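You operate a simulated robot arm through the tools that you are given. There is no shell and no other tool.

You are at the controls of a simulated robot arm. One attempt, no reset.

JOB
Set the torque that the housing's label asks and run its three screws home, yellow first.
Fine: with the bench driver, which goes back in its holder.

The check looks at the end state, three seconds after you hand in, the way a careful person would. Anything else that was tipped, shoved, dropped, spilled or broken makes it a failure.

ROBOT AND FRAMES
A 6-joint arm with a four-finger gripper, fixed in place. Base frame: the origin is at the foot of the arm, x ahead of it, y to its left, z up. Units: m, degrees, N and s.
Its first joint turns from -166.0 to 166.0 degrees. Payload 3.67 kg.
The TCP is the grasp point between the finger pads, 0.028 m short of the fingertips. In the tool frame z runs along the fingers and y along their closing line. The gripper opens to 0.112 m. The gripper's body begins 0.073 m behind the TCP.
Orientation is told as [roll, pitch, yaw] about the base's x, y, z axes, in that order, counted from this pose: with the fingers straight down and closing along the base's y, the tool's x points along the base's -x, its y along +y and its z along -z.

CONTROLS
- The arm moves only by the tool move_arm. Its argument "series" is a list of rows, each an object (a shift or turn left out is 0, a gripper value left out holds the last) with "xyz": the shift along the tool's x, y, z in units of 200 mm (1.0 is 200 mm), a list of three; "angular": the turn, a rotation vector about the tool's x, y, z in units of 180 degrees (1.0 is 180 degrees), a list of three; "grip": the opening in per cent of the stroke, from 0 (shut) to 100 (fully open). In form: [{"xyz": [tx, ty, tz], "angular": [wx, wy, wz], "grip": grip}, ...]. A call has 1 to 20 rows; each row is the pose to reach, as a shift and turn from the pose commanded when the call began, along the tool's axes at that moment. A call with a number of a shift or a turn outside -1 to 1 is refused whole. Each row takes 0.2 s and may step no farther than 0.05 m and 8.6 degrees from the row before; otherwise, or with a gripper value out of range, the whole call is refused. A pose out of reach is approached as far as the arm can. The call stops where the force on the tool passes 40 N (or 10 N more than at its start, if that is more) or the arm is blocked; 0.2 s more then pass. The fingers move at their own pace and stop on an object; they squeeze with about 43 N. The grip force told is the motor's: it shows also when the fingers shut on nothing. Time passes only in rows, and 0.2 s behind the last, so rows that repeat a pose let the fingers close. The reply holds the time, the measured pose of the TCP, the force on the tool along the base axes, the opening and the grip force, in the units named above and with some noise, with the torque about the TCP (base axes, N m) and any sound that the robot's microphone picked up.
- Cameras (640 x 400 px; columns grow to the right, rows downward): "scene" is fixed at [0.3995, -0.5157, 1.6261]; the picture's right is [0.93, -0.36, 0.00], its down [-0.23, -0.59, -0.77] and it looks along [0.28, 0.72, -0.63] (base axes); focal length 300 px, centre (320, 200). "wrist" rides on the gripper at [0.06, -0.018, -0.104] in the tool frame; the picture's right is [0.29, 0.96, 0.00], its down [-0.80, 0.24, -0.55] and it looks along [-0.53, 0.16, 0.83] (tool axes); focal length 234 px, centre (320, 200). There is no depth. A picture from a camera that has moved, and an enlarged one, comes with that camera's place and axes in the base frame and with its lens. The place of the scene camera against the robot may be out by one fixed shift of up to 0.025 m in any direction.
- capture(camera): a new picture of that camera. It takes no simulated time.
- enlarge(camera, box): a new picture of the part [left, top, right, bottom] of that camera's present view, enlarged. It takes no simulated time.
- job_done(): hands the job in; it is judged then, once.

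Places have to be worked out from the pictures, the camera data and where the tool is seen. Open the gripper and draw the arm clear of the work before you hand the job in, unless the task says otherwise.

The tools are called after "Emit:" by a JSON object that holds its "method" and its "body". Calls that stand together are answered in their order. move_arm: Moves the arm, as the interface text tells. Its arguments: {"type":"object","properties":{"series":{"type":"array","items":{"type":"object","properties":{"xyz":{"type":"array","items":{"type":"number"}},"angular":{"type":"array","items":{"type":"number"}},"grip":{"type":"number"}}}}},"required":["series"]} The other tools are called the same way: capture (camera) takes a picture; enlarge (camera, box) takes an enlarged picture of a part of a camera's view; job_done () hands the job in.

At the start:

```text
time: 0.0
ee_pos: [0.4167, 0.4108, 1.2177]
tool_rot: [0.0, 0.0, 0.0]
contact_force: [0.9, 0.2, -0.1]
ft_torque: [0.0, -0.02, 0.01]
grip_width: 0.1121
grip_force: 0.1
```

scene: 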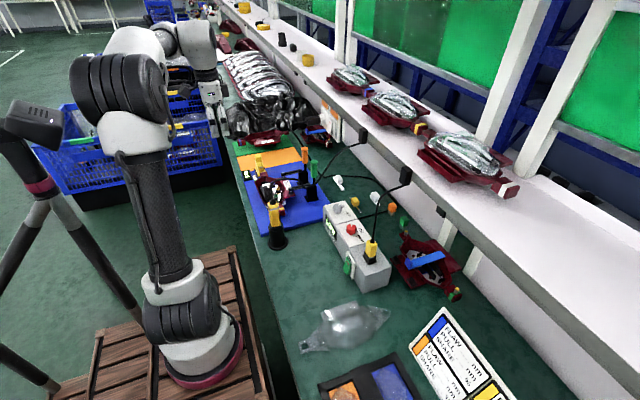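
wrist: 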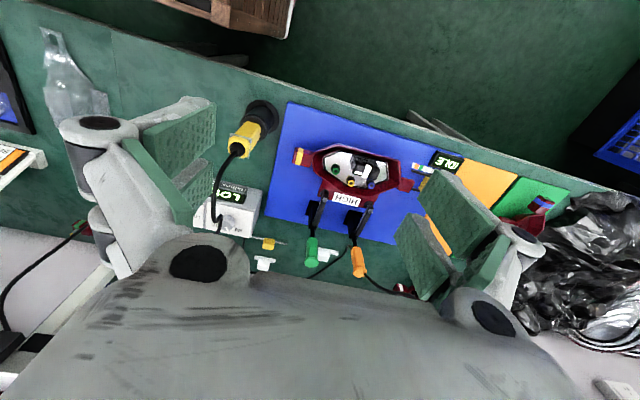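

The pictures show a workbench with a blue mat, a red housing, a yellow driver in a black holder, and a controller box. I'll enlarge several areas to read the labels and see what is what.

Emit:
{"method": "enlarge", "body": {"camera": "scene", "box": [220, 130, 420, 255]}}

Emit:
{"method": "enlarge", "body": {"camera": "wrist", "box": [180, 80, 480, 280]}}

Emit:
{"method": "enlarge", "body": {"camera": "scene", "box": [300, 180, 420, 300]}}

Emit:
{"method": "enlarge", "body": {"camera": "scene", "box": [380, 290, 560, 400]}}

```text
3.20 times, centred on (320, 192) of scene
camera zoom: at [0.3995, -0.5157, 1.6261], right [0.93, -0.36, 0.0], down [-0.23, -0.59, -0.77], along [0.28, 0.72, -0.63], focal length 960 px, centre (320, 224)
```

zoom: 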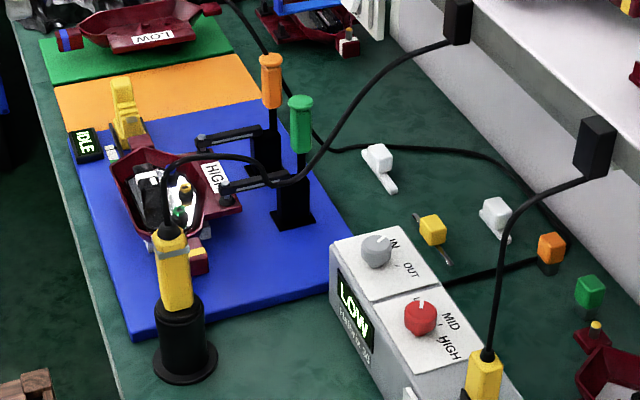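

```text
2.00 times, centred on (330, 180) of wrist
camera zoom: at [0.3565, 0.3949, 1.3218], right [-0.29, 0.96, 0.0], down [0.8, 0.24, 0.55], along [0.53, 0.16, -0.83], focal length 468 px, centre (300, 240)
```

zoom: 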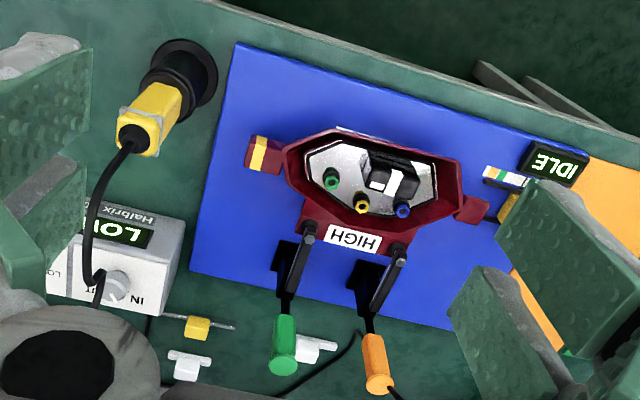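

```text
3.33 times, centred on (360, 240) of scene
camera zoom: at [0.3995, -0.5157, 1.6261], right [0.93, -0.36, 0.0], down [-0.23, -0.59, -0.77], along [0.28, 0.72, -0.63], focal length 1000 px, centre (187, 67)
```

zoom: 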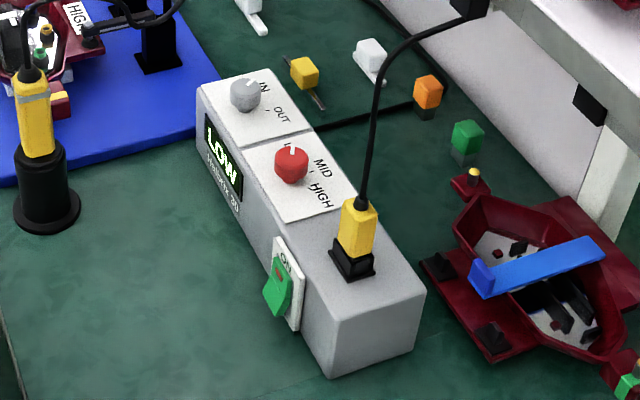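

```text
3.56 times, centred on (470, 345) of scene
camera zoom: at [0.3995, -0.5157, 1.6261], right [0.93, -0.36, 0.0], down [-0.23, -0.59, -0.77], along [0.28, 0.72, -0.63], focal length 1067 px, centre (-213, -316)
```

zoom: 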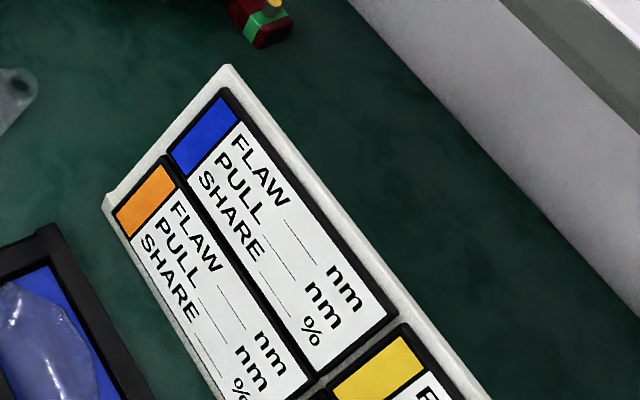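

The housing in work position reads HIGH while the box's display reads LOW. I'll zoom deeper on the housing, driver, holder, and box before moving.

Emit:
{"method": "enlarge", "body": {"camera": "scene", "box": [240, 150, 330, 206]}}

Emit:
{"method": "enlarge", "body": {"camera": "wrist", "box": [280, 130, 440, 230]}}

Emit:
{"method": "enlarge", "body": {"camera": "scene", "box": [315, 190, 395, 240]}}

Emit:
{"method": "enlarge", "body": {"camera": "scene", "box": [250, 190, 314, 254]}}

Emit:
{"method": "enlarge", "body": {"camera": "wrist", "box": [190, 90, 310, 240]}}

```text
7.11 times, centred on (285, 178) of scene
camera zoom: at [0.3995, -0.5157, 1.6261], right [0.93, -0.36, 0.0], down [-0.23, -0.59, -0.77], along [0.28, 0.72, -0.63], focal length 2133 px, centre (569, 356)
```

zoom: 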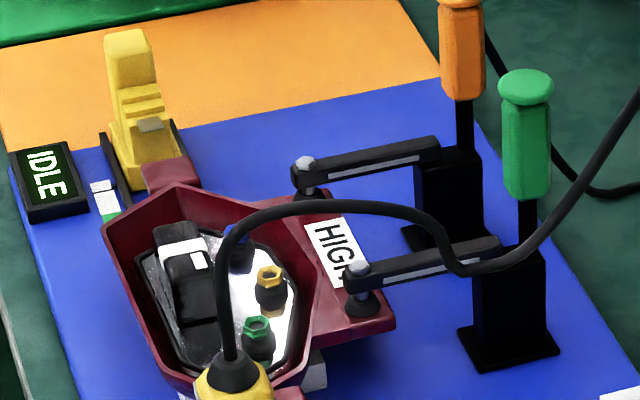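

```text
4.00 times, centred on (360, 180) of wrist
camera zoom: at [0.3565, 0.3949, 1.3218], right [-0.29, 0.96, 0.0], down [0.8, 0.24, 0.55], along [0.53, 0.16, -0.83], focal length 937 px, centre (160, 280)
```

zoom: 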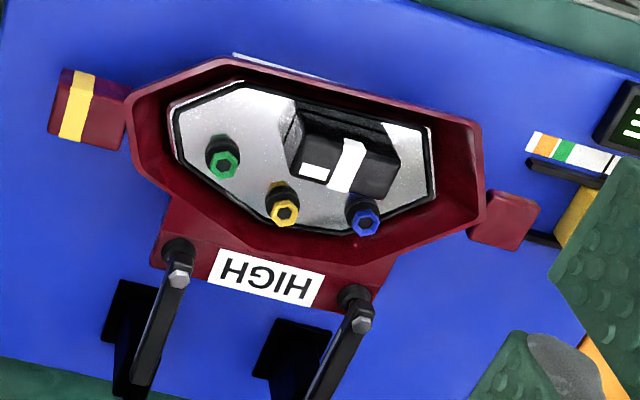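

```text
8.00 times, centred on (355, 215) of scene
camera zoom: at [0.3995, -0.5157, 1.6261], right [0.93, -0.36, 0.0], down [-0.23, -0.59, -0.77], along [0.28, 0.72, -0.63], focal length 2400 px, centre (40, 80)
```

zoom: 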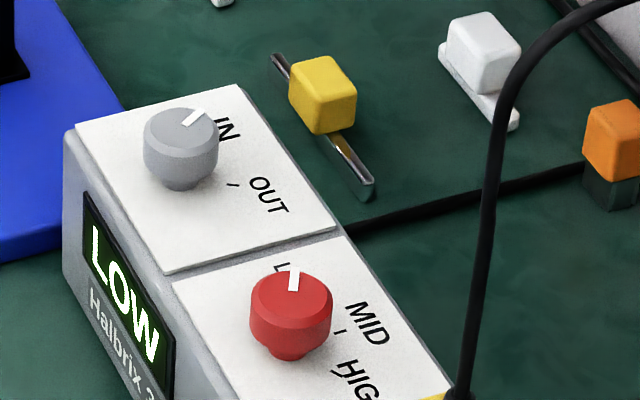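

```text
6.25 times, centred on (282, 222) of scene
camera zoom: at [0.3995, -0.5157, 1.6261], right [0.93, -0.36, 0.0], down [-0.23, -0.59, -0.77], along [0.28, 0.72, -0.63], focal length 1875 px, centre (558, 62)
```

zoom: 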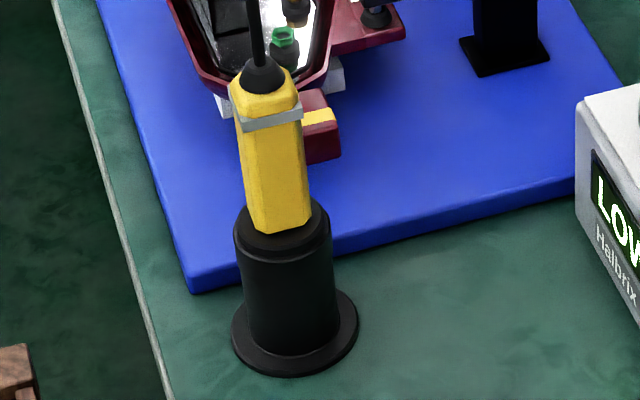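

```text
2.67 times, centred on (250, 165) of wrist
camera zoom: at [0.3565, 0.3949, 1.3218], right [-0.29, 0.96, 0.0], down [0.8, 0.24, 0.55], along [0.53, 0.16, -0.83], focal length 624 px, centre (507, 293)
```

zoom: 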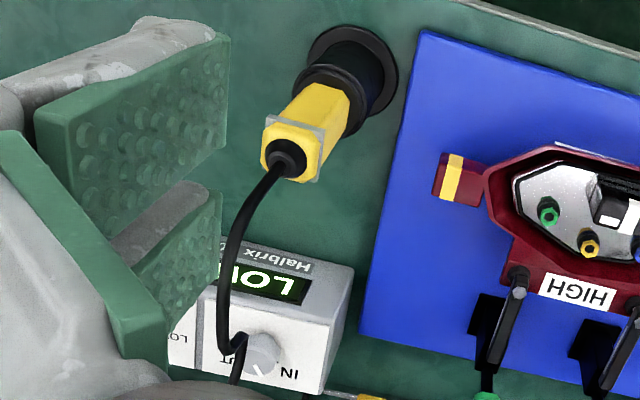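

Bench is near z≈0.75, the driver stands at about (0.54, 0.31), the screws near (0.61, 0.56), and the controller box near (0.80, 0.2). I'll move high above the bench toward the box to get a closer wrist look at the knobs.

Emit:
{"method": "move_arm", "body": {"series": [{"xyz": [-0.1, -0.2, 0.0]}, {"xyz": [-0.2, -0.4, 0.0]}, {"xyz": [-0.35, -0.55, 0.05]}, {"xyz": [-0.5, -0.7, 0.1]}, {"xyz": [-0.6, -0.85, 0.15]}, {"xyz": [-0.7, -1.0, 0.2]}]}}

Emit:
{"method": "capture", "body": {"camera": "wrist"}}

Emit:
{"method": "capture", "body": {"camera": "scene"}}

```text
time: 1.4
ee_pos: [0.5582, 0.2117, 1.1774]
tool_rot: [0.0, 0.0, 0.1]
contact_force: [-0.5, -0.5, 0.8]
ft_torque: [-0.01, -0.02, 0.01]
grip_width: 0.1119
grip_force: 0.0
```

```text
taken
camera wrist: at [0.4964, 0.1955, 1.2823], right [-0.29, 0.96, 0.0], down [0.8, 0.24, 0.55], along [0.53, 0.16, -0.83], focal length 234 px, centre (320, 200)
```

wrist: 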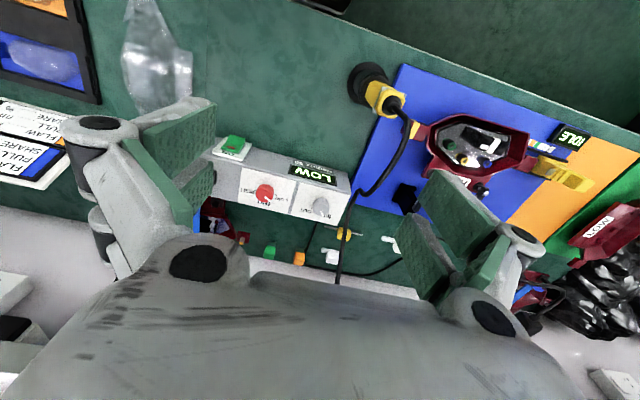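

```text
taken
```

scene: 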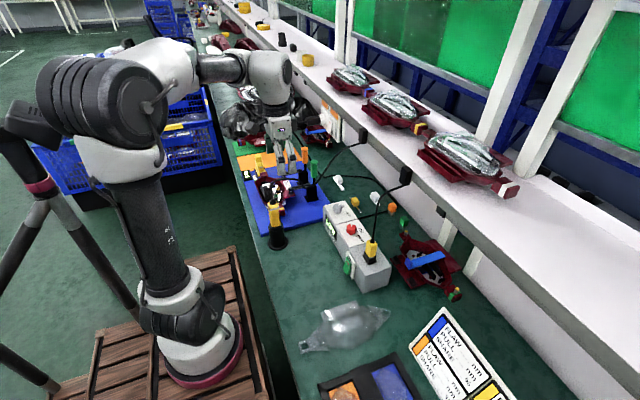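

The box is now in view of the wrist camera; I'll enlarge it and the station.

Emit:
{"method": "enlarge", "body": {"camera": "wrist", "box": [200, 120, 360, 220]}}

Emit:
{"method": "enlarge", "body": {"camera": "wrist", "box": [330, 50, 490, 210]}}

Emit:
{"method": "enlarge", "body": {"camera": "wrist", "box": [480, 90, 640, 250]}}

Emit:
{"method": "enlarge", "body": {"camera": "wrist", "box": [190, 190, 450, 310]}}

```text
4.00 times, centred on (280, 170) of wrist
camera zoom: at [0.4964, 0.1955, 1.2823], right [-0.29, 0.96, 0.0], down [0.8, 0.24, 0.55], along [0.53, 0.16, -0.83], focal length 937 px, centre (480, 320)
```

zoom: 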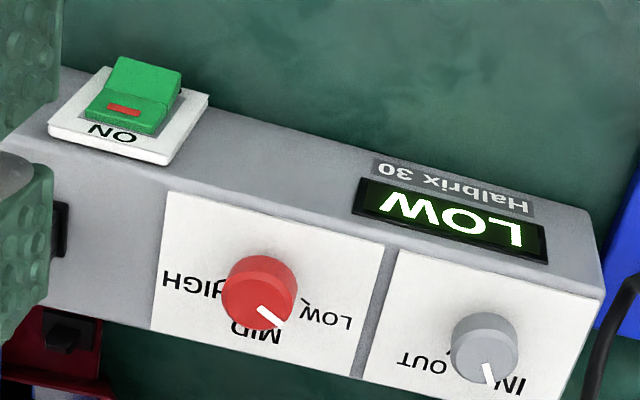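

```text
2.50 times, centred on (410, 130) of wrist
camera zoom: at [0.4964, 0.1955, 1.2823], right [-0.29, 0.96, 0.0], down [0.8, 0.24, 0.55], along [0.53, 0.16, -0.83], focal length 585 px, centre (95, 375)
```

zoom: 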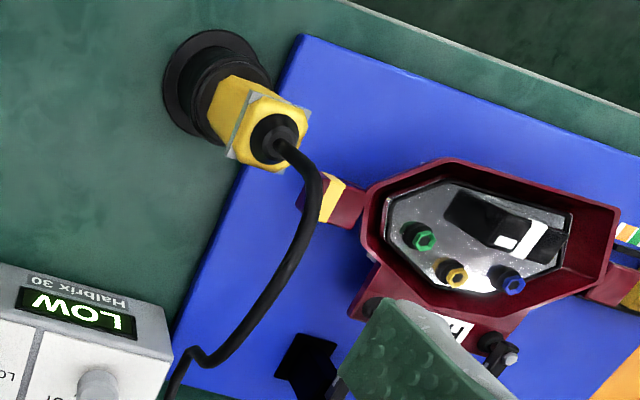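

```text
2.50 times, centred on (560, 170) of wrist
camera zoom: at [0.4964, 0.1955, 1.2823], right [-0.29, 0.96, 0.0], down [0.8, 0.24, 0.55], along [0.53, 0.16, -0.83], focal length 585 px, centre (-280, 275)
```

zoom: 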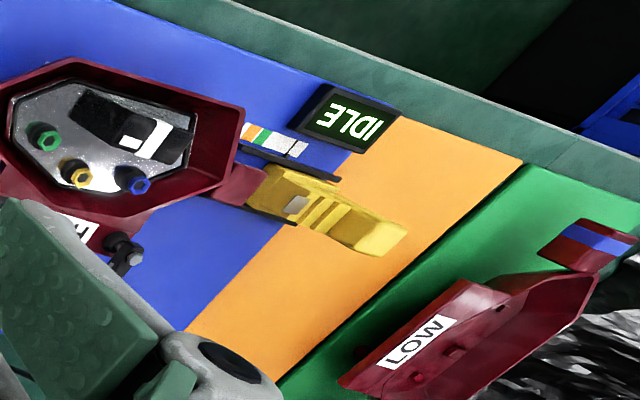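

```text
2.46 times, centred on (320, 250) of wrist
camera zoom: at [0.4964, 0.1955, 1.2823], right [-0.29, 0.96, 0.0], down [0.8, 0.24, 0.55], along [0.53, 0.16, -0.83], focal length 576 px, centre (320, 77)
```

zoom: 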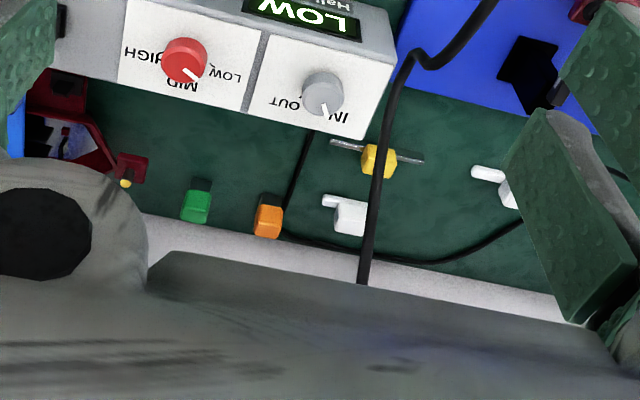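

The knobs and labels are clear: red pointer at LOW, MID next, HIGH clockwise from above, and the gray knob is at IN. I'll enlarge further for measurements.

Emit:
{"method": "enlarge", "body": {"camera": "wrist", "box": [236, 165, 300, 213]}}

Emit:
{"method": "enlarge", "body": {"camera": "wrist", "box": [340, 55, 420, 115]}}

Emit:
{"method": "enlarge", "body": {"camera": "scene", "box": [330, 205, 378, 245]}}

```text
8.33 times, centred on (268, 189) of wrist
camera zoom: at [0.4964, 0.1955, 1.2823], right [-0.29, 0.96, 0.0], down [0.8, 0.24, 0.55], along [0.53, 0.16, -0.83], focal length 1951 px, centre (753, 292)
```

zoom: 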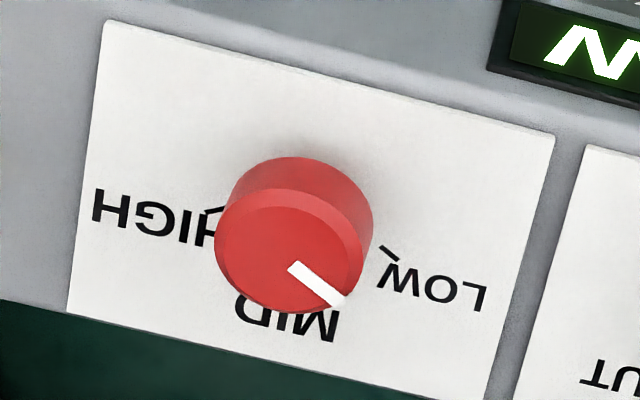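

```text
6.67 times, centred on (380, 85) of wrist
camera zoom: at [0.4964, 0.1955, 1.2823], right [-0.29, 0.96, 0.0], down [0.8, 0.24, 0.55], along [0.53, 0.16, -0.83], focal length 1561 px, centre (-80, 967)
```

zoom: 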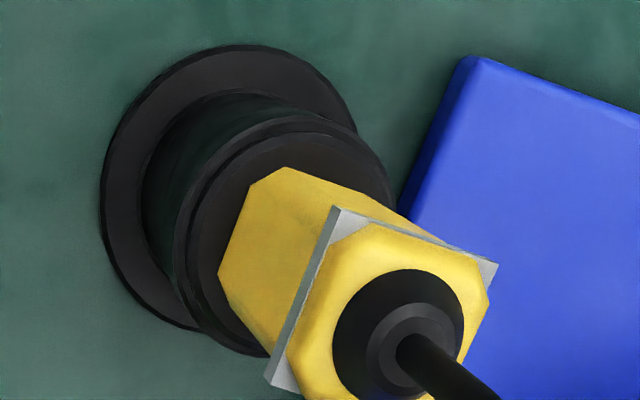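

```text
10.00 times, centred on (354, 225) of scene
camera zoom: at [0.3995, -0.5157, 1.6261], right [0.93, -0.36, 0.0], down [-0.23, -0.59, -0.77], along [0.28, 0.72, -0.63], focal length 3000 px, centre (-20, -50)
```

zoom: 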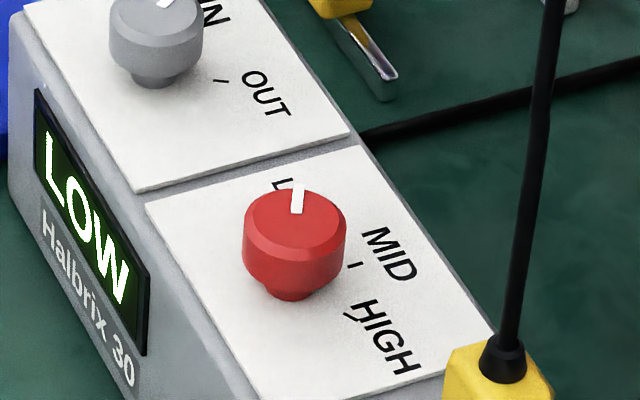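

Red knob top is estimated at about (0.781, 0.161, 0.871) with the plate at z≈0.835. The driver cable sags near (0.68, 0.32, 0.94), so I'll keep y below it and move to a closer look at the knob.

Emit:
{"method": "move_arm", "body": {"series": [{"xyz": [-0.05, -0.2, 0.0]}, {"xyz": [-0.15, -0.3, 0.15]}, {"xyz": [-0.3, -0.3, 0.3]}, {"xyz": [-0.45, -0.3, 0.4]}, {"xyz": [-0.6, -0.28, 0.5]}, {"xyz": [-0.71, -0.26, 0.6]}, {"xyz": [-0.71, -0.26, 0.6]}]}}

Emit:
{"method": "capture", "body": {"camera": "wrist"}}

Emit:
{"method": "capture", "body": {"camera": "scene"}}

```text
time: 3.0
ee_pos: [0.7008, 0.1628, 1.0576]
tool_rot: [0.0, 0.1, 0.0]
contact_force: [-0.2, 0.1, -0.7]
ft_torque: [-0.01, 0.01, 0.01]
grip_width: 0.112
grip_force: 0.0
```

```text
taken
camera wrist: at [0.64, 0.1453, 1.162], right [-0.29, 0.96, 0.0], down [0.8, 0.24, 0.55], along [0.53, 0.16, -0.83], focal length 234 px, centre (320, 200)
```

wrist: 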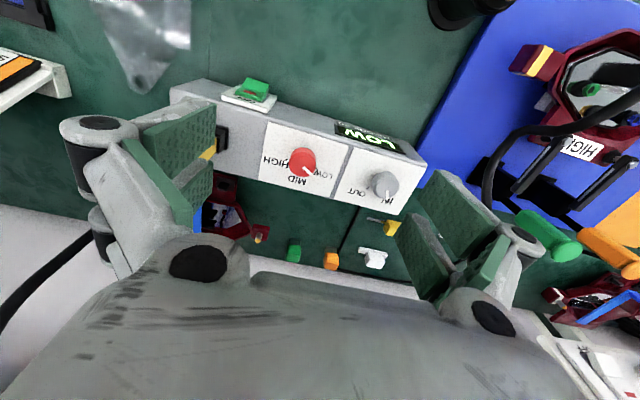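

```text
taken
```

scene: 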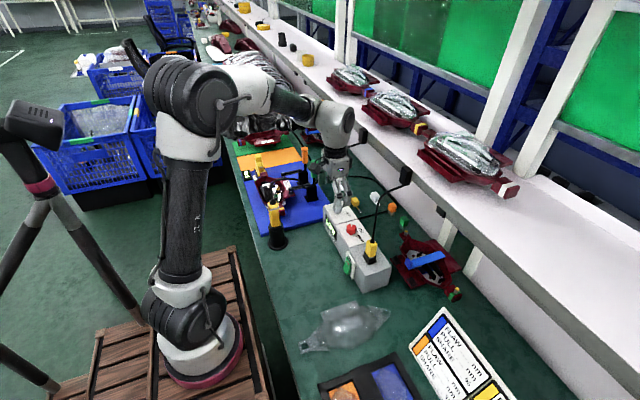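

I'll enlarge the wrist view on both knobs to triangulate from two known wrist positions.

Emit:
{"method": "enlarge", "body": {"camera": "wrist", "box": [256, 110, 352, 206]}}

Emit:
{"method": "enlarge", "body": {"camera": "wrist", "box": [420, 60, 640, 260]}}

Emit:
{"method": "enlarge", "body": {"camera": "scene", "box": [280, 90, 440, 260]}}

```text
4.17 times, centred on (304, 158) of wrist
camera zoom: at [0.64, 0.1453, 1.162], right [-0.29, 0.96, 0.0], down [0.8, 0.24, 0.55], along [0.53, 0.16, -0.83], focal length 976 px, centre (387, 375)
```

zoom: 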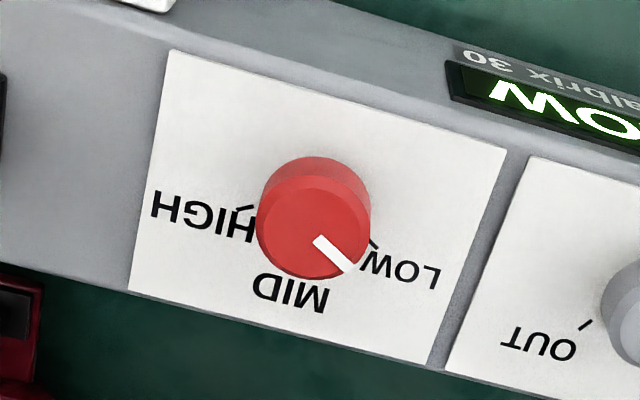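

```text
2.00 times, centred on (530, 160) of wrist
camera zoom: at [0.64, 0.1453, 1.162], right [-0.29, 0.96, 0.0], down [0.8, 0.24, 0.55], along [0.53, 0.16, -0.83], focal length 468 px, centre (-100, 280)
```

zoom: 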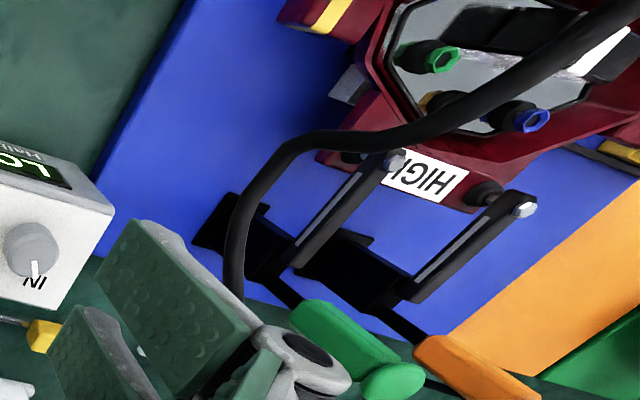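

```text
2.35 times, centred on (360, 175) of scene
camera zoom: at [0.3995, -0.5157, 1.6261], right [0.93, -0.36, 0.0], down [-0.23, -0.59, -0.77], along [0.28, 0.72, -0.63], focal length 706 px, centre (226, 259)
```

zoom: 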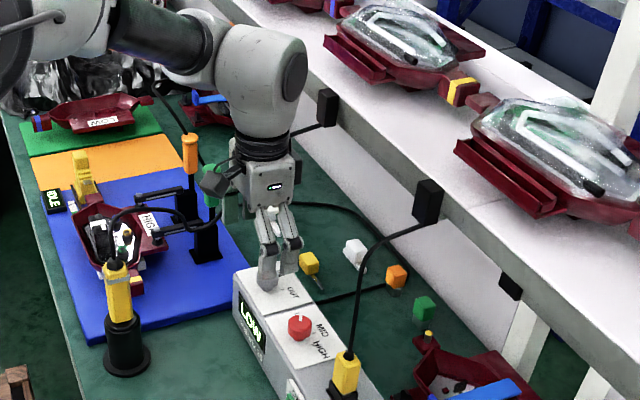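

Two wrist views put the red knob's top centre near (0.776, 0.1605, 0.875). I'll hover above it with the fingers partly closed and look again.

Emit:
{"method": "move_arm", "body": {"series": [{"xyz": [-0.15, -0.01, 0.1], "grip": 60}, {"xyz": [-0.3, -0.01, 0.2], "grip": 60}, {"xyz": [-0.376, -0.012, 0.32], "grip": 60}, {"xyz": [-0.376, -0.012, 0.438], "grip": 60}, {"xyz": [-0.376, -0.012, 0.438], "grip": 60}]}}

Emit:
{"method": "capture", "body": {"camera": "wrist"}}

Emit:
{"method": "enlarge", "body": {"camera": "scene", "box": [300, 130, 420, 270]}}

```text
time: 4.2
ee_pos: [0.7761, 0.1581, 0.971]
tool_rot: [0.0, 0.0, -0.1]
contact_force: [-0.3, 0.1, 0.2]
ft_torque: [0.03, 0.02, -0.04]
grip_width: 0.0674
grip_force: 0.1
```

```text
taken
camera wrist: at [0.715, 0.1405, 1.0742], right [-0.29, 0.96, 0.0], down [0.8, 0.24, 0.55], along [0.53, 0.16, -0.83], focal length 234 px, centre (320, 200)
```

wrist: 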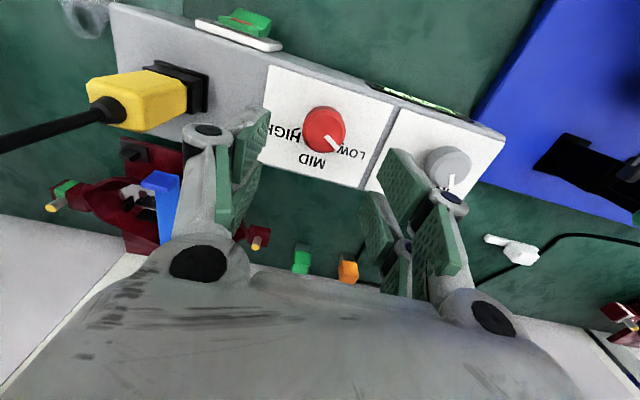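

```text
2.86 times, centred on (360, 200) of scene
camera zoom: at [0.3995, -0.5157, 1.6261], right [0.93, -0.36, 0.0], down [-0.23, -0.59, -0.77], along [0.28, 0.72, -0.63], focal length 857 px, centre (206, 200)
```

zoom: 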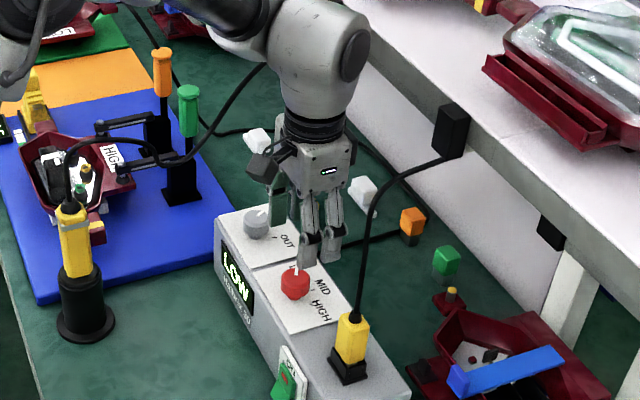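

Emit:
{"method": "enlarge", "body": {"camera": "wrist", "box": [280, 90, 376, 150]}}

```text
6.67 times, centred on (328, 120) of wrist
camera zoom: at [0.715, 0.1405, 1.0742], right [-0.29, 0.96, 0.0], down [0.8, 0.24, 0.55], along [0.53, 0.16, -0.83], focal length 1561 px, centre (267, 733)
```

zoom: 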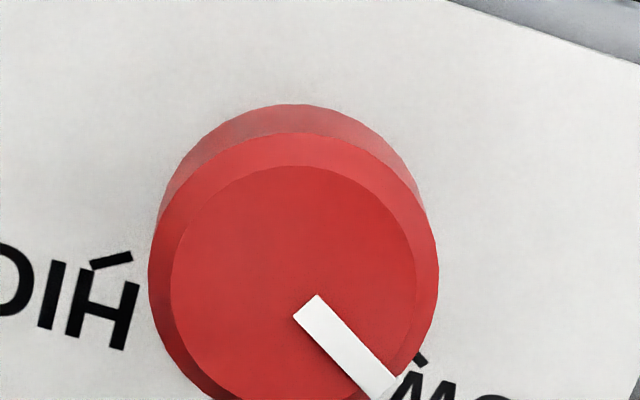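

The knob is almost under the tool, about 3.5 mm to +y. I'll correct that and pre-turn the tool −60° about its axis so that I have a 120° clockwise turn available.

Emit:
{"method": "move_arm", "body": {"series": [{"xyz": [0.005, 0.0165, 0], "angular": [0, 0, -0.0417]}, {"xyz": [0.005, 0.0165, 0], "angular": [0, 0, -0.0833]}, {"xyz": [0.005, 0.0165, 0], "angular": [0, 0, -0.125]}, {"xyz": [0.005, 0.0165, 0], "angular": [0, 0, -0.1667]}, {"xyz": [0.005, 0.0165, 0], "angular": [0, 0, -0.2083]}, {"xyz": [0.005, 0.0165, 0], "angular": [0, 0, -0.25]}, {"xyz": [0.005, 0.0165, 0], "angular": [0, 0, -0.2917]}, {"xyz": [0.005, 0.0165, 0], "angular": [0, 0, -0.3333]}, {"xyz": [0.005, 0.0165, 0], "angular": [0, 0, -0.3333]}]}}

Emit:
{"method": "capture", "body": {"camera": "wrist"}}

Emit:
{"method": "enlarge", "body": {"camera": "scene", "box": [300, 130, 420, 270]}}

```text
time: 6.2
ee_pos: [0.774, 0.1614, 0.9684]
tool_rot: [0.0, 0.0, 60.1]
contact_force: [0.6, 0.2, -0.9]
ft_torque: [0.01, 0.0, 0.02]
grip_width: 0.0672
grip_force: 0.0
```

```text
taken
camera wrist: at [0.7585, 0.1013, 1.0739], right [-0.97, 0.23, 0.0], down [0.19, 0.81, 0.55], along [0.13, 0.54, -0.83], focal length 234 px, centre (320, 200)
```

wrist: 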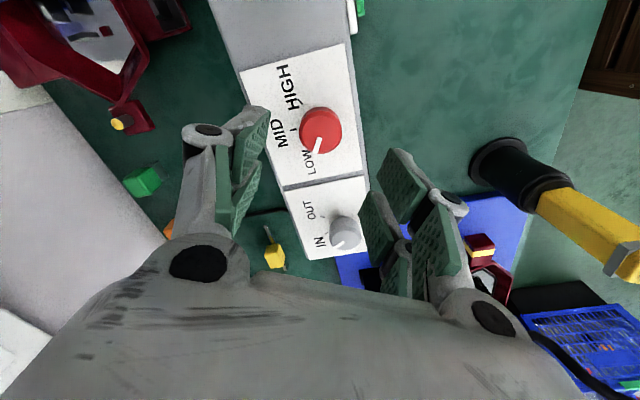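

```text
2.86 times, centred on (360, 200) of scene
camera zoom: at [0.3995, -0.5157, 1.6261], right [0.93, -0.36, 0.0], down [-0.23, -0.59, -0.77], along [0.28, 0.72, -0.63], focal length 857 px, centre (206, 200)
```

zoom: 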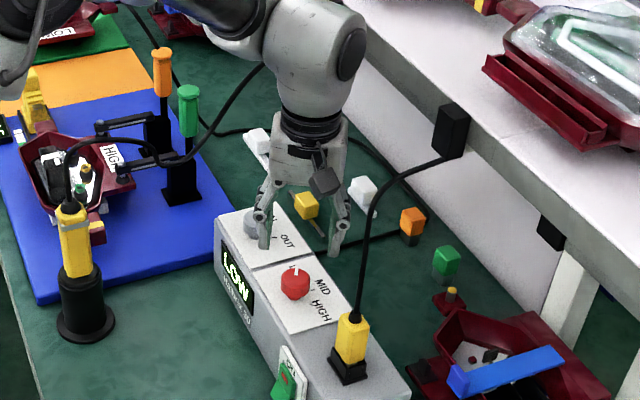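

The knob now sits centred at the tool axis (col 320). I'll descend to TCP z≈0.882 with the fingers straddling the knob.

Emit:
{"method": "move_arm", "body": {"series": [{"xyz": [0, 0, 0.12]}, {"xyz": [0, 0, 0.24]}, {"xyz": [0, 0, 0.34]}, {"xyz": [0, 0, 0.4]}, {"xyz": [0, 0, 0.44]}, {"xyz": [0, 0, 0.44]}]}}

Emit:
{"method": "capture", "body": {"camera": "wrist"}}

Emit:
{"method": "enlarge", "body": {"camera": "scene", "box": [300, 150, 420, 270]}}

```text
time: 7.6
ee_pos: [0.7734, 0.1611, 0.8809]
tool_rot: [0.0, 0.0, 59.9]
contact_force: [-0.6, -0.8, 0.0]
ft_torque: [-0.01, 0.0, -0.03]
grip_width: 0.0674
grip_force: 0.0
```

```text
taken
camera wrist: at [0.7584, 0.1008, 0.9846], right [-0.97, 0.23, 0.0], down [0.19, 0.81, 0.55], along [0.13, 0.54, -0.83], focal length 234 px, centre (320, 200)
```

wrist: 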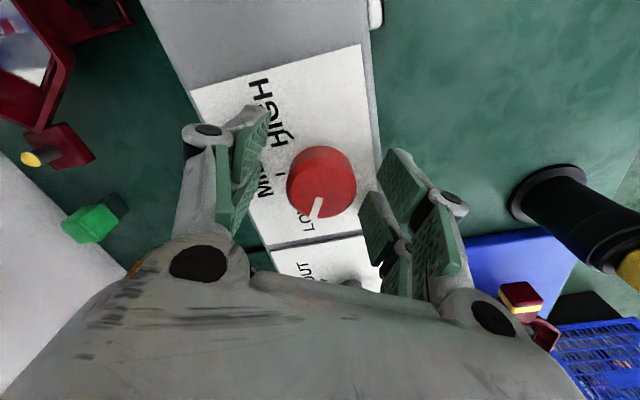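

```text
3.33 times, centred on (360, 210) of scene
camera zoom: at [0.3995, -0.5157, 1.6261], right [0.93, -0.36, 0.0], down [-0.23, -0.59, -0.77], along [0.28, 0.72, -0.63], focal length 1000 px, centre (187, 167)
```

zoom: 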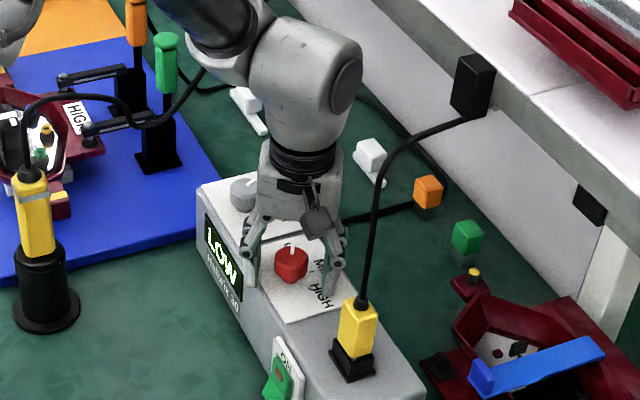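

The fingers straddle the knob, with its top about 1 cm below the TCP. I'll lower 4 mm more and close on it.

Emit:
{"method": "move_arm", "body": {"series": [{"xyz": [0, 0, 0.02]}, {"xyz": [0, 0, 0.02], "grip": 30}, {"xyz": [0, 0, 0.02], "grip": 0}, {"xyz": [0, 0, 0.02], "grip": 0}, {"xyz": [0, 0, 0.02], "grip": 0}]}}

Emit:
{"method": "capture", "body": {"camera": "wrist"}}

```text
time: 8.2
ee_pos: [0.7756, 0.1621, 0.8801]
tool_rot: [-0.1, -0.3, 60.0]
contact_force: [-2.3, -4.4, 18.8]
ft_torque: [-0.6, 0.31, 0.02]
grip_width: 0.0343
grip_force: 45.2
stopped in row 3: the force on the tool passed its limit at 55 N (the readings are from after the stop); the commanded pose is now the measured one
```

```text
taken
camera wrist: at [0.7583, 0.1021, 0.9844], right [-0.97, 0.23, 0.0], down [0.19, 0.81, 0.56], along [0.13, 0.54, -0.83], focal length 234 px, centre (320, 200)
```

wrist: 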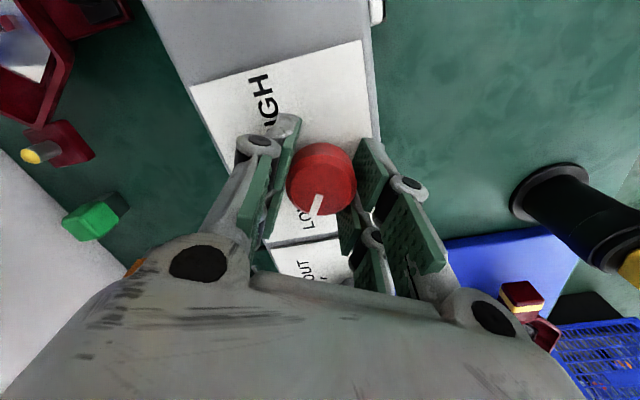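

Closing gave an upward load, so the fingertips probably touched the plate or a knob taper. I'll look closely before relieving it.

Emit:
{"method": "enlarge", "body": {"camera": "wrist", "box": [220, 100, 440, 300]}}

Emit:
{"method": "enlarge", "body": {"camera": "scene", "box": [325, 185, 395, 255]}}

```text
2.00 times, centred on (330, 200) of wrist
camera zoom: at [0.7583, 0.1021, 0.9844], right [-0.97, 0.23, 0.0], down [0.19, 0.81, 0.56], along [0.13, 0.54, -0.83], focal length 468 px, centre (300, 200)
```

zoom: 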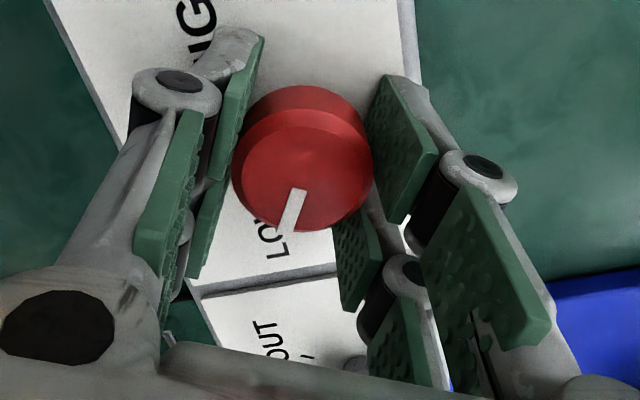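

```text
5.71 times, centred on (360, 220) of scene
camera zoom: at [0.3995, -0.5157, 1.6261], right [0.93, -0.36, 0.0], down [-0.23, -0.59, -0.77], along [0.28, 0.72, -0.63], focal length 1714 px, centre (91, 86)
```

zoom: 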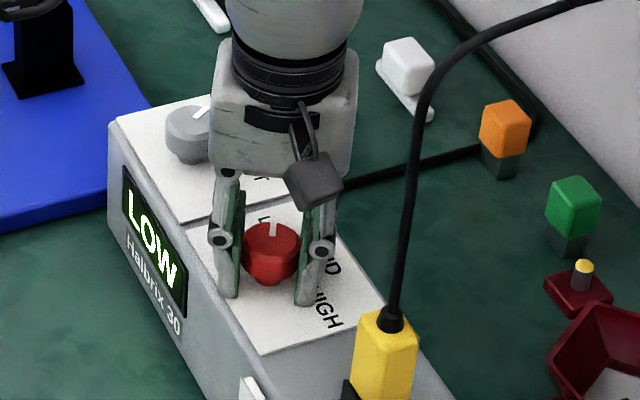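

I'll open slightly, raise about 6 mm, and close again, holding the pose to read forces.

Emit:
{"method": "move_arm", "body": {"series": [{"xyz": [0, 0, 0], "grip": 45}, {"xyz": [0, 0, -0.015], "grip": 45}, {"xyz": [0, 0, -0.025], "grip": 45}, {"xyz": [0, 0, -0.025], "grip": 45}]}}

Emit:
{"method": "move_arm", "body": {"series": [{"xyz": [0, 0, 0], "grip": 38}, {"xyz": [0, 0, 0], "grip": 33}, {"xyz": [0, 0, 0], "grip": 28}, {"xyz": [0, 0, 0], "grip": 20}, {"xyz": [0, 0, 0], "grip": 0}, {"xyz": [0, 0, 0], "grip": 0}]}}

```text
time: 9.2
ee_pos: [0.7748, 0.1627, 0.8832]
tool_rot: [0.0, -0.2, 59.9]
contact_force: [0.3, -0.7, -1.1]
ft_torque: [0.04, 0.0, -0.04]
grip_width: 0.0505
grip_force: 0.1
```

```text
time: 10.6
ee_pos: [0.7744, 0.1609, 0.8833]
tool_rot: [0.0, -0.2, 60.0]
contact_force: [4.6, -2.3, 0.5]
ft_torque: [-0.08, -0.11, -0.03]
grip_width: 0.0347
grip_force: 45.0
```

Clean grip now, near-zero vertical load. I'll turn 60° clockwise (seen from above) and check the display.

Emit:
{"method": "move_arm", "body": {"series": [{"angular": [0, 0, 0.0333]}, {"angular": [0, 0, 0.0667]}, {"angular": [0, 0, 0.1]}, {"angular": [0, 0, 0.1333]}, {"angular": [0, 0, 0.1667]}, {"angular": [0, 0, 0.2]}, {"angular": [0, 0, 0.2333]}, {"angular": [0, 0, 0.2667]}, {"angular": [0, 0, 0.3]}, {"angular": [0, 0, 0.3333]}, {"angular": [0, 0, 0.3333]}]}}

Emit:
{"method": "enlarge", "body": {"camera": "scene", "box": [325, 185, 395, 255]}}

Emit:
{"method": "capture", "body": {"camera": "wrist"}}

```text
time: 12.6
ee_pos: [0.7735, 0.1596, 0.8846]
tool_rot: [-0.1, 0.1, 7.7]
contact_force: [3.5, -17.7, 4.3]
ft_torque: [-0.68, -0.36, -0.03]
grip_width: 0.0336
grip_force: 45.3
stopped in row 9: the force on the tool passed its limit at 41 N (the readings are from after the stop); the commanded pose is now the measured one
```

```text
5.71 times, centred on (360, 220) of scene
camera zoom: at [0.3995, -0.5157, 1.6261], right [0.93, -0.36, 0.0], down [-0.23, -0.59, -0.77], along [0.28, 0.72, -0.63], focal length 1714 px, centre (91, 86)
```

zoom: 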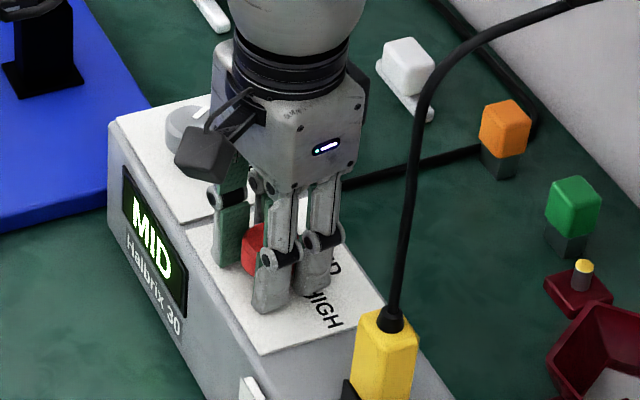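

```text
taken
camera wrist: at [0.7157, 0.1355, 0.9878], right [-0.41, 0.91, 0.0], down [0.76, 0.35, 0.55], along [0.5, 0.23, -0.83], focal length 234 px, centre (320, 200)
```

wrist: 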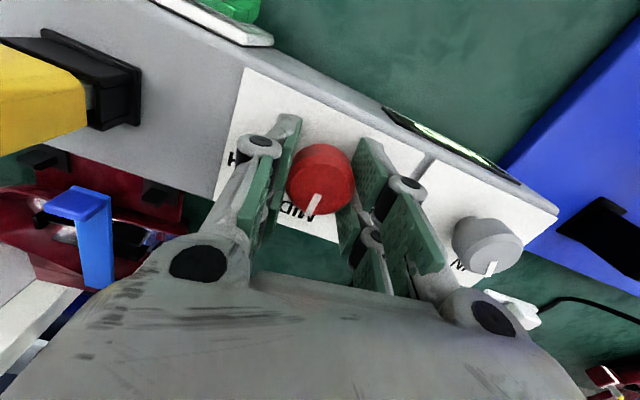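

Display reads MID, so the knob turns with the grip; a side load stopped it (grip centre slightly off-axis). I'll release, re-grip here and read the side force to re-centre.

Emit:
{"method": "move_arm", "body": {"series": [{"grip": 45}, {"grip": 45}]}}

Emit:
{"method": "enlarge", "body": {"camera": "wrist", "box": [220, 100, 440, 300]}}

Emit:
{"method": "enlarge", "body": {"camera": "scene", "box": [325, 185, 395, 255]}}

```text
time: 13.2
ee_pos: [0.7735, 0.1621, 0.8839]
tool_rot: [0.0, 0.0, 7.7]
contact_force: [0.1, 0.6, -0.4]
ft_torque: [0.0, 0.01, 0.0]
grip_width: 0.0507
grip_force: 0.0
```

```text
2.00 times, centred on (330, 200) of wrist
camera zoom: at [0.7155, 0.1371, 0.9877], right [-0.41, 0.91, 0.0], down [0.76, 0.34, 0.55], along [0.5, 0.23, -0.83], focal length 468 px, centre (300, 200)
```

zoom: 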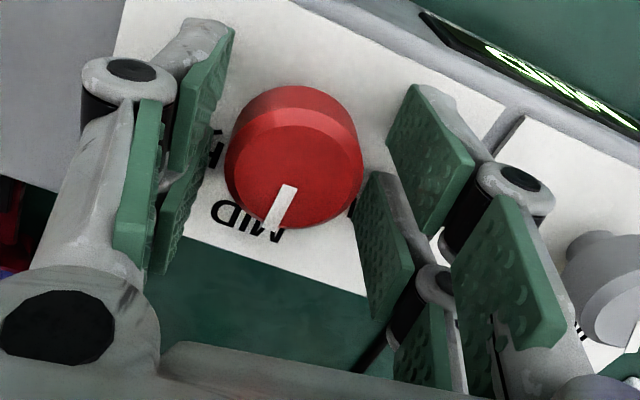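

```text
5.71 times, centred on (360, 220) of scene
camera zoom: at [0.3995, -0.5157, 1.6261], right [0.93, -0.36, 0.0], down [-0.23, -0.59, -0.77], along [0.28, 0.72, -0.63], focal length 1714 px, centre (91, 86)
```

zoom: 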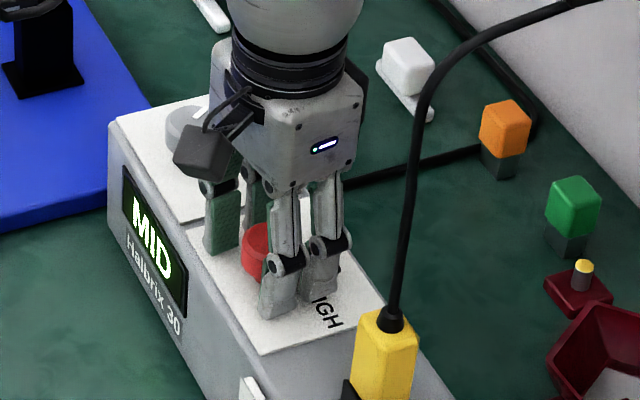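

Knob sits about 2 mm toward −y of the grip centre. I'll shift the tool by that, re-grip, and check the side force.

Emit:
{"method": "move_arm", "body": {"series": [{"xyz": [0.0043, -0.0095, 0], "grip": 45}, {"xyz": [0.0043, -0.0095, 0], "grip": 38}, {"xyz": [0.0043, -0.0095, 0], "grip": 32}, {"xyz": [0.0043, -0.0095, 0], "grip": 26}, {"xyz": [0.0043, -0.0095, 0], "grip": 0}, {"xyz": [0.0043, -0.0095, 0], "grip": 0}]}}

```text
time: 14.6
ee_pos: [0.772, 0.1588, 0.8833]
tool_rot: [0.1, 0.0, 7.7]
contact_force: [0.0, 5.3, 0.1]
ft_torque: [0.2, -0.16, 0.0]
grip_width: 0.0335
grip_force: 45.1
```

Side force is only 5 N now. I'll turn another ~68° clockwise to take the knob to HIGH.

Emit:
{"method": "move_arm", "body": {"series": [{"angular": [0, 0, 0.0316]}, {"angular": [0, 0, 0.0631]}, {"angular": [0, 0, 0.0947]}, {"angular": [0, 0, 0.1262]}, {"angular": [0, 0, 0.1578]}, {"angular": [0, 0, 0.1893]}, {"angular": [0, 0, 0.2209]}, {"angular": [0, 0, 0.2524]}, {"angular": [0, 0, 0.284]}, {"angular": [0, 0, 0.3155]}, {"angular": [0, 0, 0.3471]}, {"angular": [0, 0, 0.3786]}, {"angular": [0, 0, 0.3786]}]}}

Emit:
{"method": "enlarge", "body": {"camera": "scene", "box": [325, 185, 395, 255]}}

Emit:
{"method": "enlarge", "body": {"camera": "wrist", "box": [220, 100, 440, 300]}}

```text
time: 17.4
ee_pos: [0.773, 0.1594, 0.8839]
tool_rot: [0.1, -0.1, -60.5]
contact_force: [0.1, 7.0, 3.3]
ft_torque: [-0.32, -0.29, 0.73]
grip_width: 0.0338
grip_force: 45.0
```

```text
5.71 times, centred on (360, 220) of scene
camera zoom: at [0.3995, -0.5157, 1.6261], right [0.93, -0.36, 0.0], down [-0.23, -0.59, -0.77], along [0.28, 0.72, -0.63], focal length 1714 px, centre (91, 86)
```

zoom: 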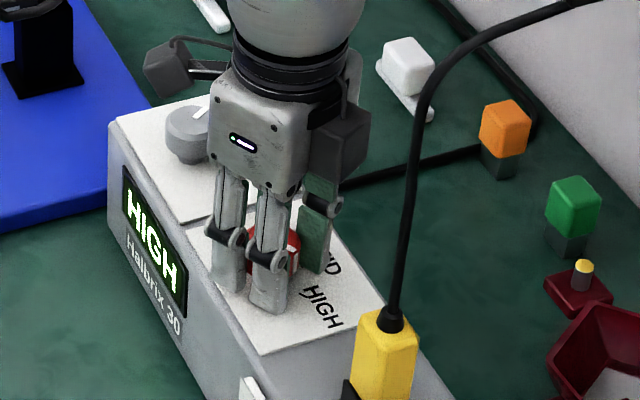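

```text
2.00 times, centred on (330, 200) of wrist
camera zoom: at [0.7267, 0.2039, 0.9879], right [0.69, 0.72, 0.0], down [0.6, -0.58, 0.55], along [0.4, -0.38, -0.83], focal length 468 px, centre (300, 200)
```

zoom: 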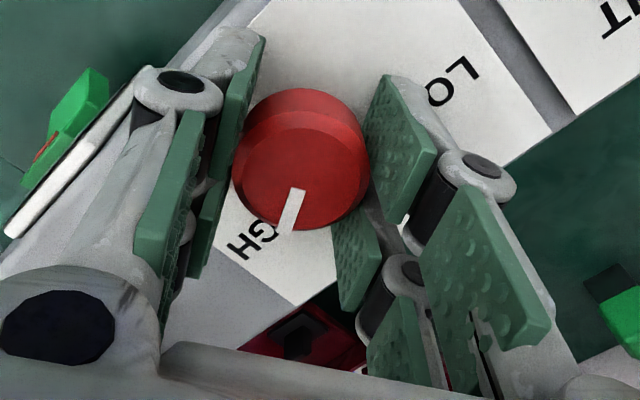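

The display reads HIGH. I'll release, rise straight up, and confirm the knob stays.

Emit:
{"method": "move_arm", "body": {"series": [{"grip": 40}, {"grip": 60}, {"grip": 60}, {"xyz": [0, 0, -0.15], "grip": 60}, {"xyz": [0, 0, -0.35], "grip": 60}, {"xyz": [0, 0, -0.55], "grip": 60}, {"xyz": [0, 0, -0.75], "grip": 60}, {"xyz": [0, 0, -0.9], "grip": 60}, {"xyz": [0, 0, -0.9], "grip": 60}]}}

Emit:
{"method": "capture", "body": {"camera": "scene"}}

Emit:
{"method": "enlarge", "body": {"camera": "scene", "box": [325, 185, 395, 255]}}

Emit:
{"method": "capture", "body": {"camera": "wrist"}}

```text
time: 19.4
ee_pos: [0.7711, 0.1589, 1.0646]
tool_rot: [0.1, 0.0, -60.5]
contact_force: [0.1, 0.1, -0.4]
ft_torque: [-0.01, 0.0, 0.02]
grip_width: 0.067
grip_force: 0.0
```

```text
taken
```

scene: 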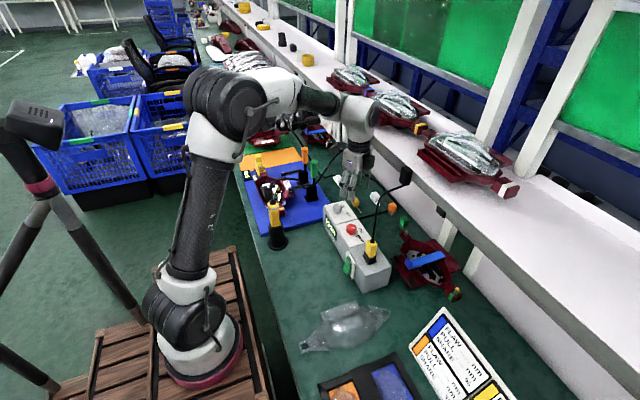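

```text
5.71 times, centred on (360, 220) of scene
camera zoom: at [0.3995, -0.5157, 1.6261], right [0.93, -0.36, 0.0], down [-0.23, -0.59, -0.77], along [0.28, 0.72, -0.63], focal length 1714 px, centre (91, 86)
```

zoom: 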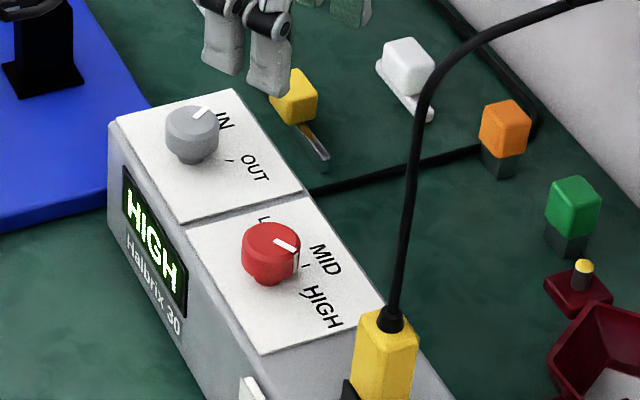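

```text
taken
camera wrist: at [0.7244, 0.2033, 1.1679], right [0.69, 0.72, 0.0], down [0.6, -0.58, 0.55], along [0.4, -0.38, -0.83], focal length 234 px, centre (320, 200)
```

wrist: 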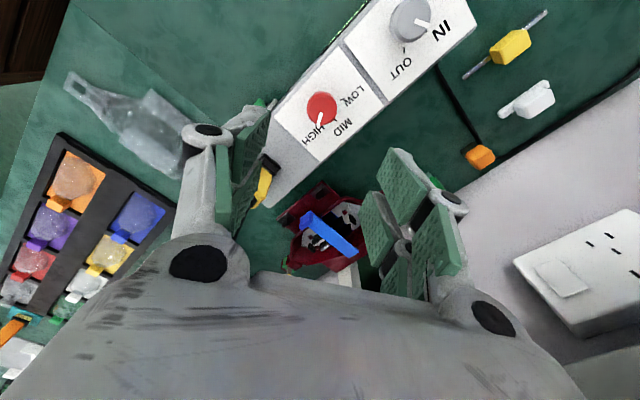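

HIGH is set and IN is confirmed. Next I'll swing back toward the driver to inspect it from the side at close range.

Emit:
{"method": "move_arm", "body": {"series": [{"xyz": [0.05, -0.08, 0], "angular": [0, 0, -0.042]}, {"xyz": [0.1, -0.16, 0], "angular": [0, 0, -0.084]}, {"xyz": [0.16, -0.24, 0], "angular": [0, 0, -0.126]}, {"xyz": [0.21, -0.32, 0], "angular": [0, 0, -0.168]}, {"xyz": [0.26, -0.4, 0], "angular": [0, 0, -0.21]}, {"xyz": [0.32, -0.48, 0], "angular": [0, 0, -0.252]}, {"xyz": [0.37, -0.56, 0], "angular": [0, 0, -0.294]}, {"xyz": [0.42, -0.63, 0], "angular": [0, 0, -0.336]}, {"xyz": [0.42, -0.63, 0], "angular": [0, 0, -0.336]}]}}

Emit:
{"method": "move_arm", "body": {"series": [{"xyz": [0.06, 0.02, 0], "angular": [0, 0, -0.0417]}, {"xyz": [0.12, 0.04, 0], "angular": [0, 0, -0.0833]}, {"xyz": [0.18, 0.06, 0], "angular": [0, 0, -0.125]}, {"xyz": [0.24, 0.08, 0], "angular": [0, 0, -0.1667]}, {"xyz": [0.3, 0.1, 0], "angular": [0, 0, -0.2083]}, {"xyz": [0.36, 0.12, 0], "angular": [0, 0, -0.25]}, {"xyz": [0.43, 0.14, 0.02], "angular": [0, 0, -0.2917]}, {"xyz": [0.5, 0.15, 0.025], "angular": [0, 0, -0.3333]}, {"xyz": [0.5, 0.15, 0.025], "angular": [0, 0, -0.3333]}]}}

Emit:
{"method": "capture", "body": {"camera": "wrist"}}

Emit:
{"method": "capture", "body": {"camera": "scene"}}

```text
time: 21.4
ee_pos: [0.6212, 0.1709, 1.0626]
tool_rot: [0.0, 0.0, 0.1]
contact_force: [0.6, 0.4, -1.4]
ft_torque: [-0.04, -0.01, 0.02]
grip_width: 0.0673
grip_force: 0.1
```

```text
time: 23.4
ee_pos: [0.522, 0.202, 1.0596]
tool_rot: [0.0, -0.1, 60.0]
contact_force: [0.0, 0.2, -0.7]
ft_torque: [0.03, 0.01, 0.0]
grip_width: 0.0673
grip_force: 0.1
```

```text
taken
camera wrist: at [0.5063, 0.1416, 1.1636], right [-0.97, 0.23, 0.0], down [0.19, 0.81, 0.55], along [0.13, 0.54, -0.83], focal length 234 px, centre (320, 200)
```

wrist: 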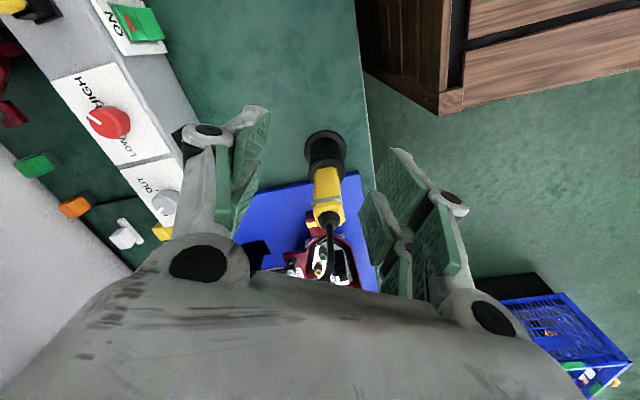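

```text
taken
```

scene: 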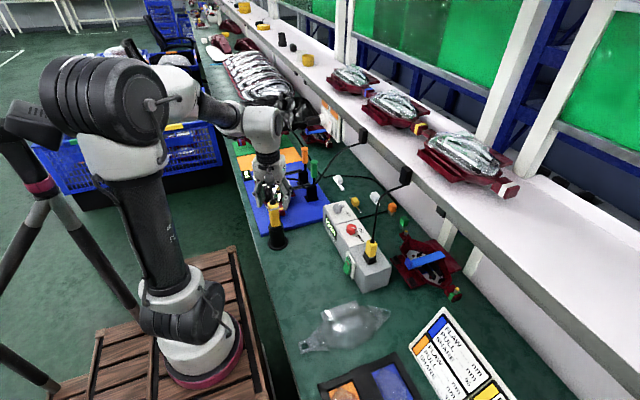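

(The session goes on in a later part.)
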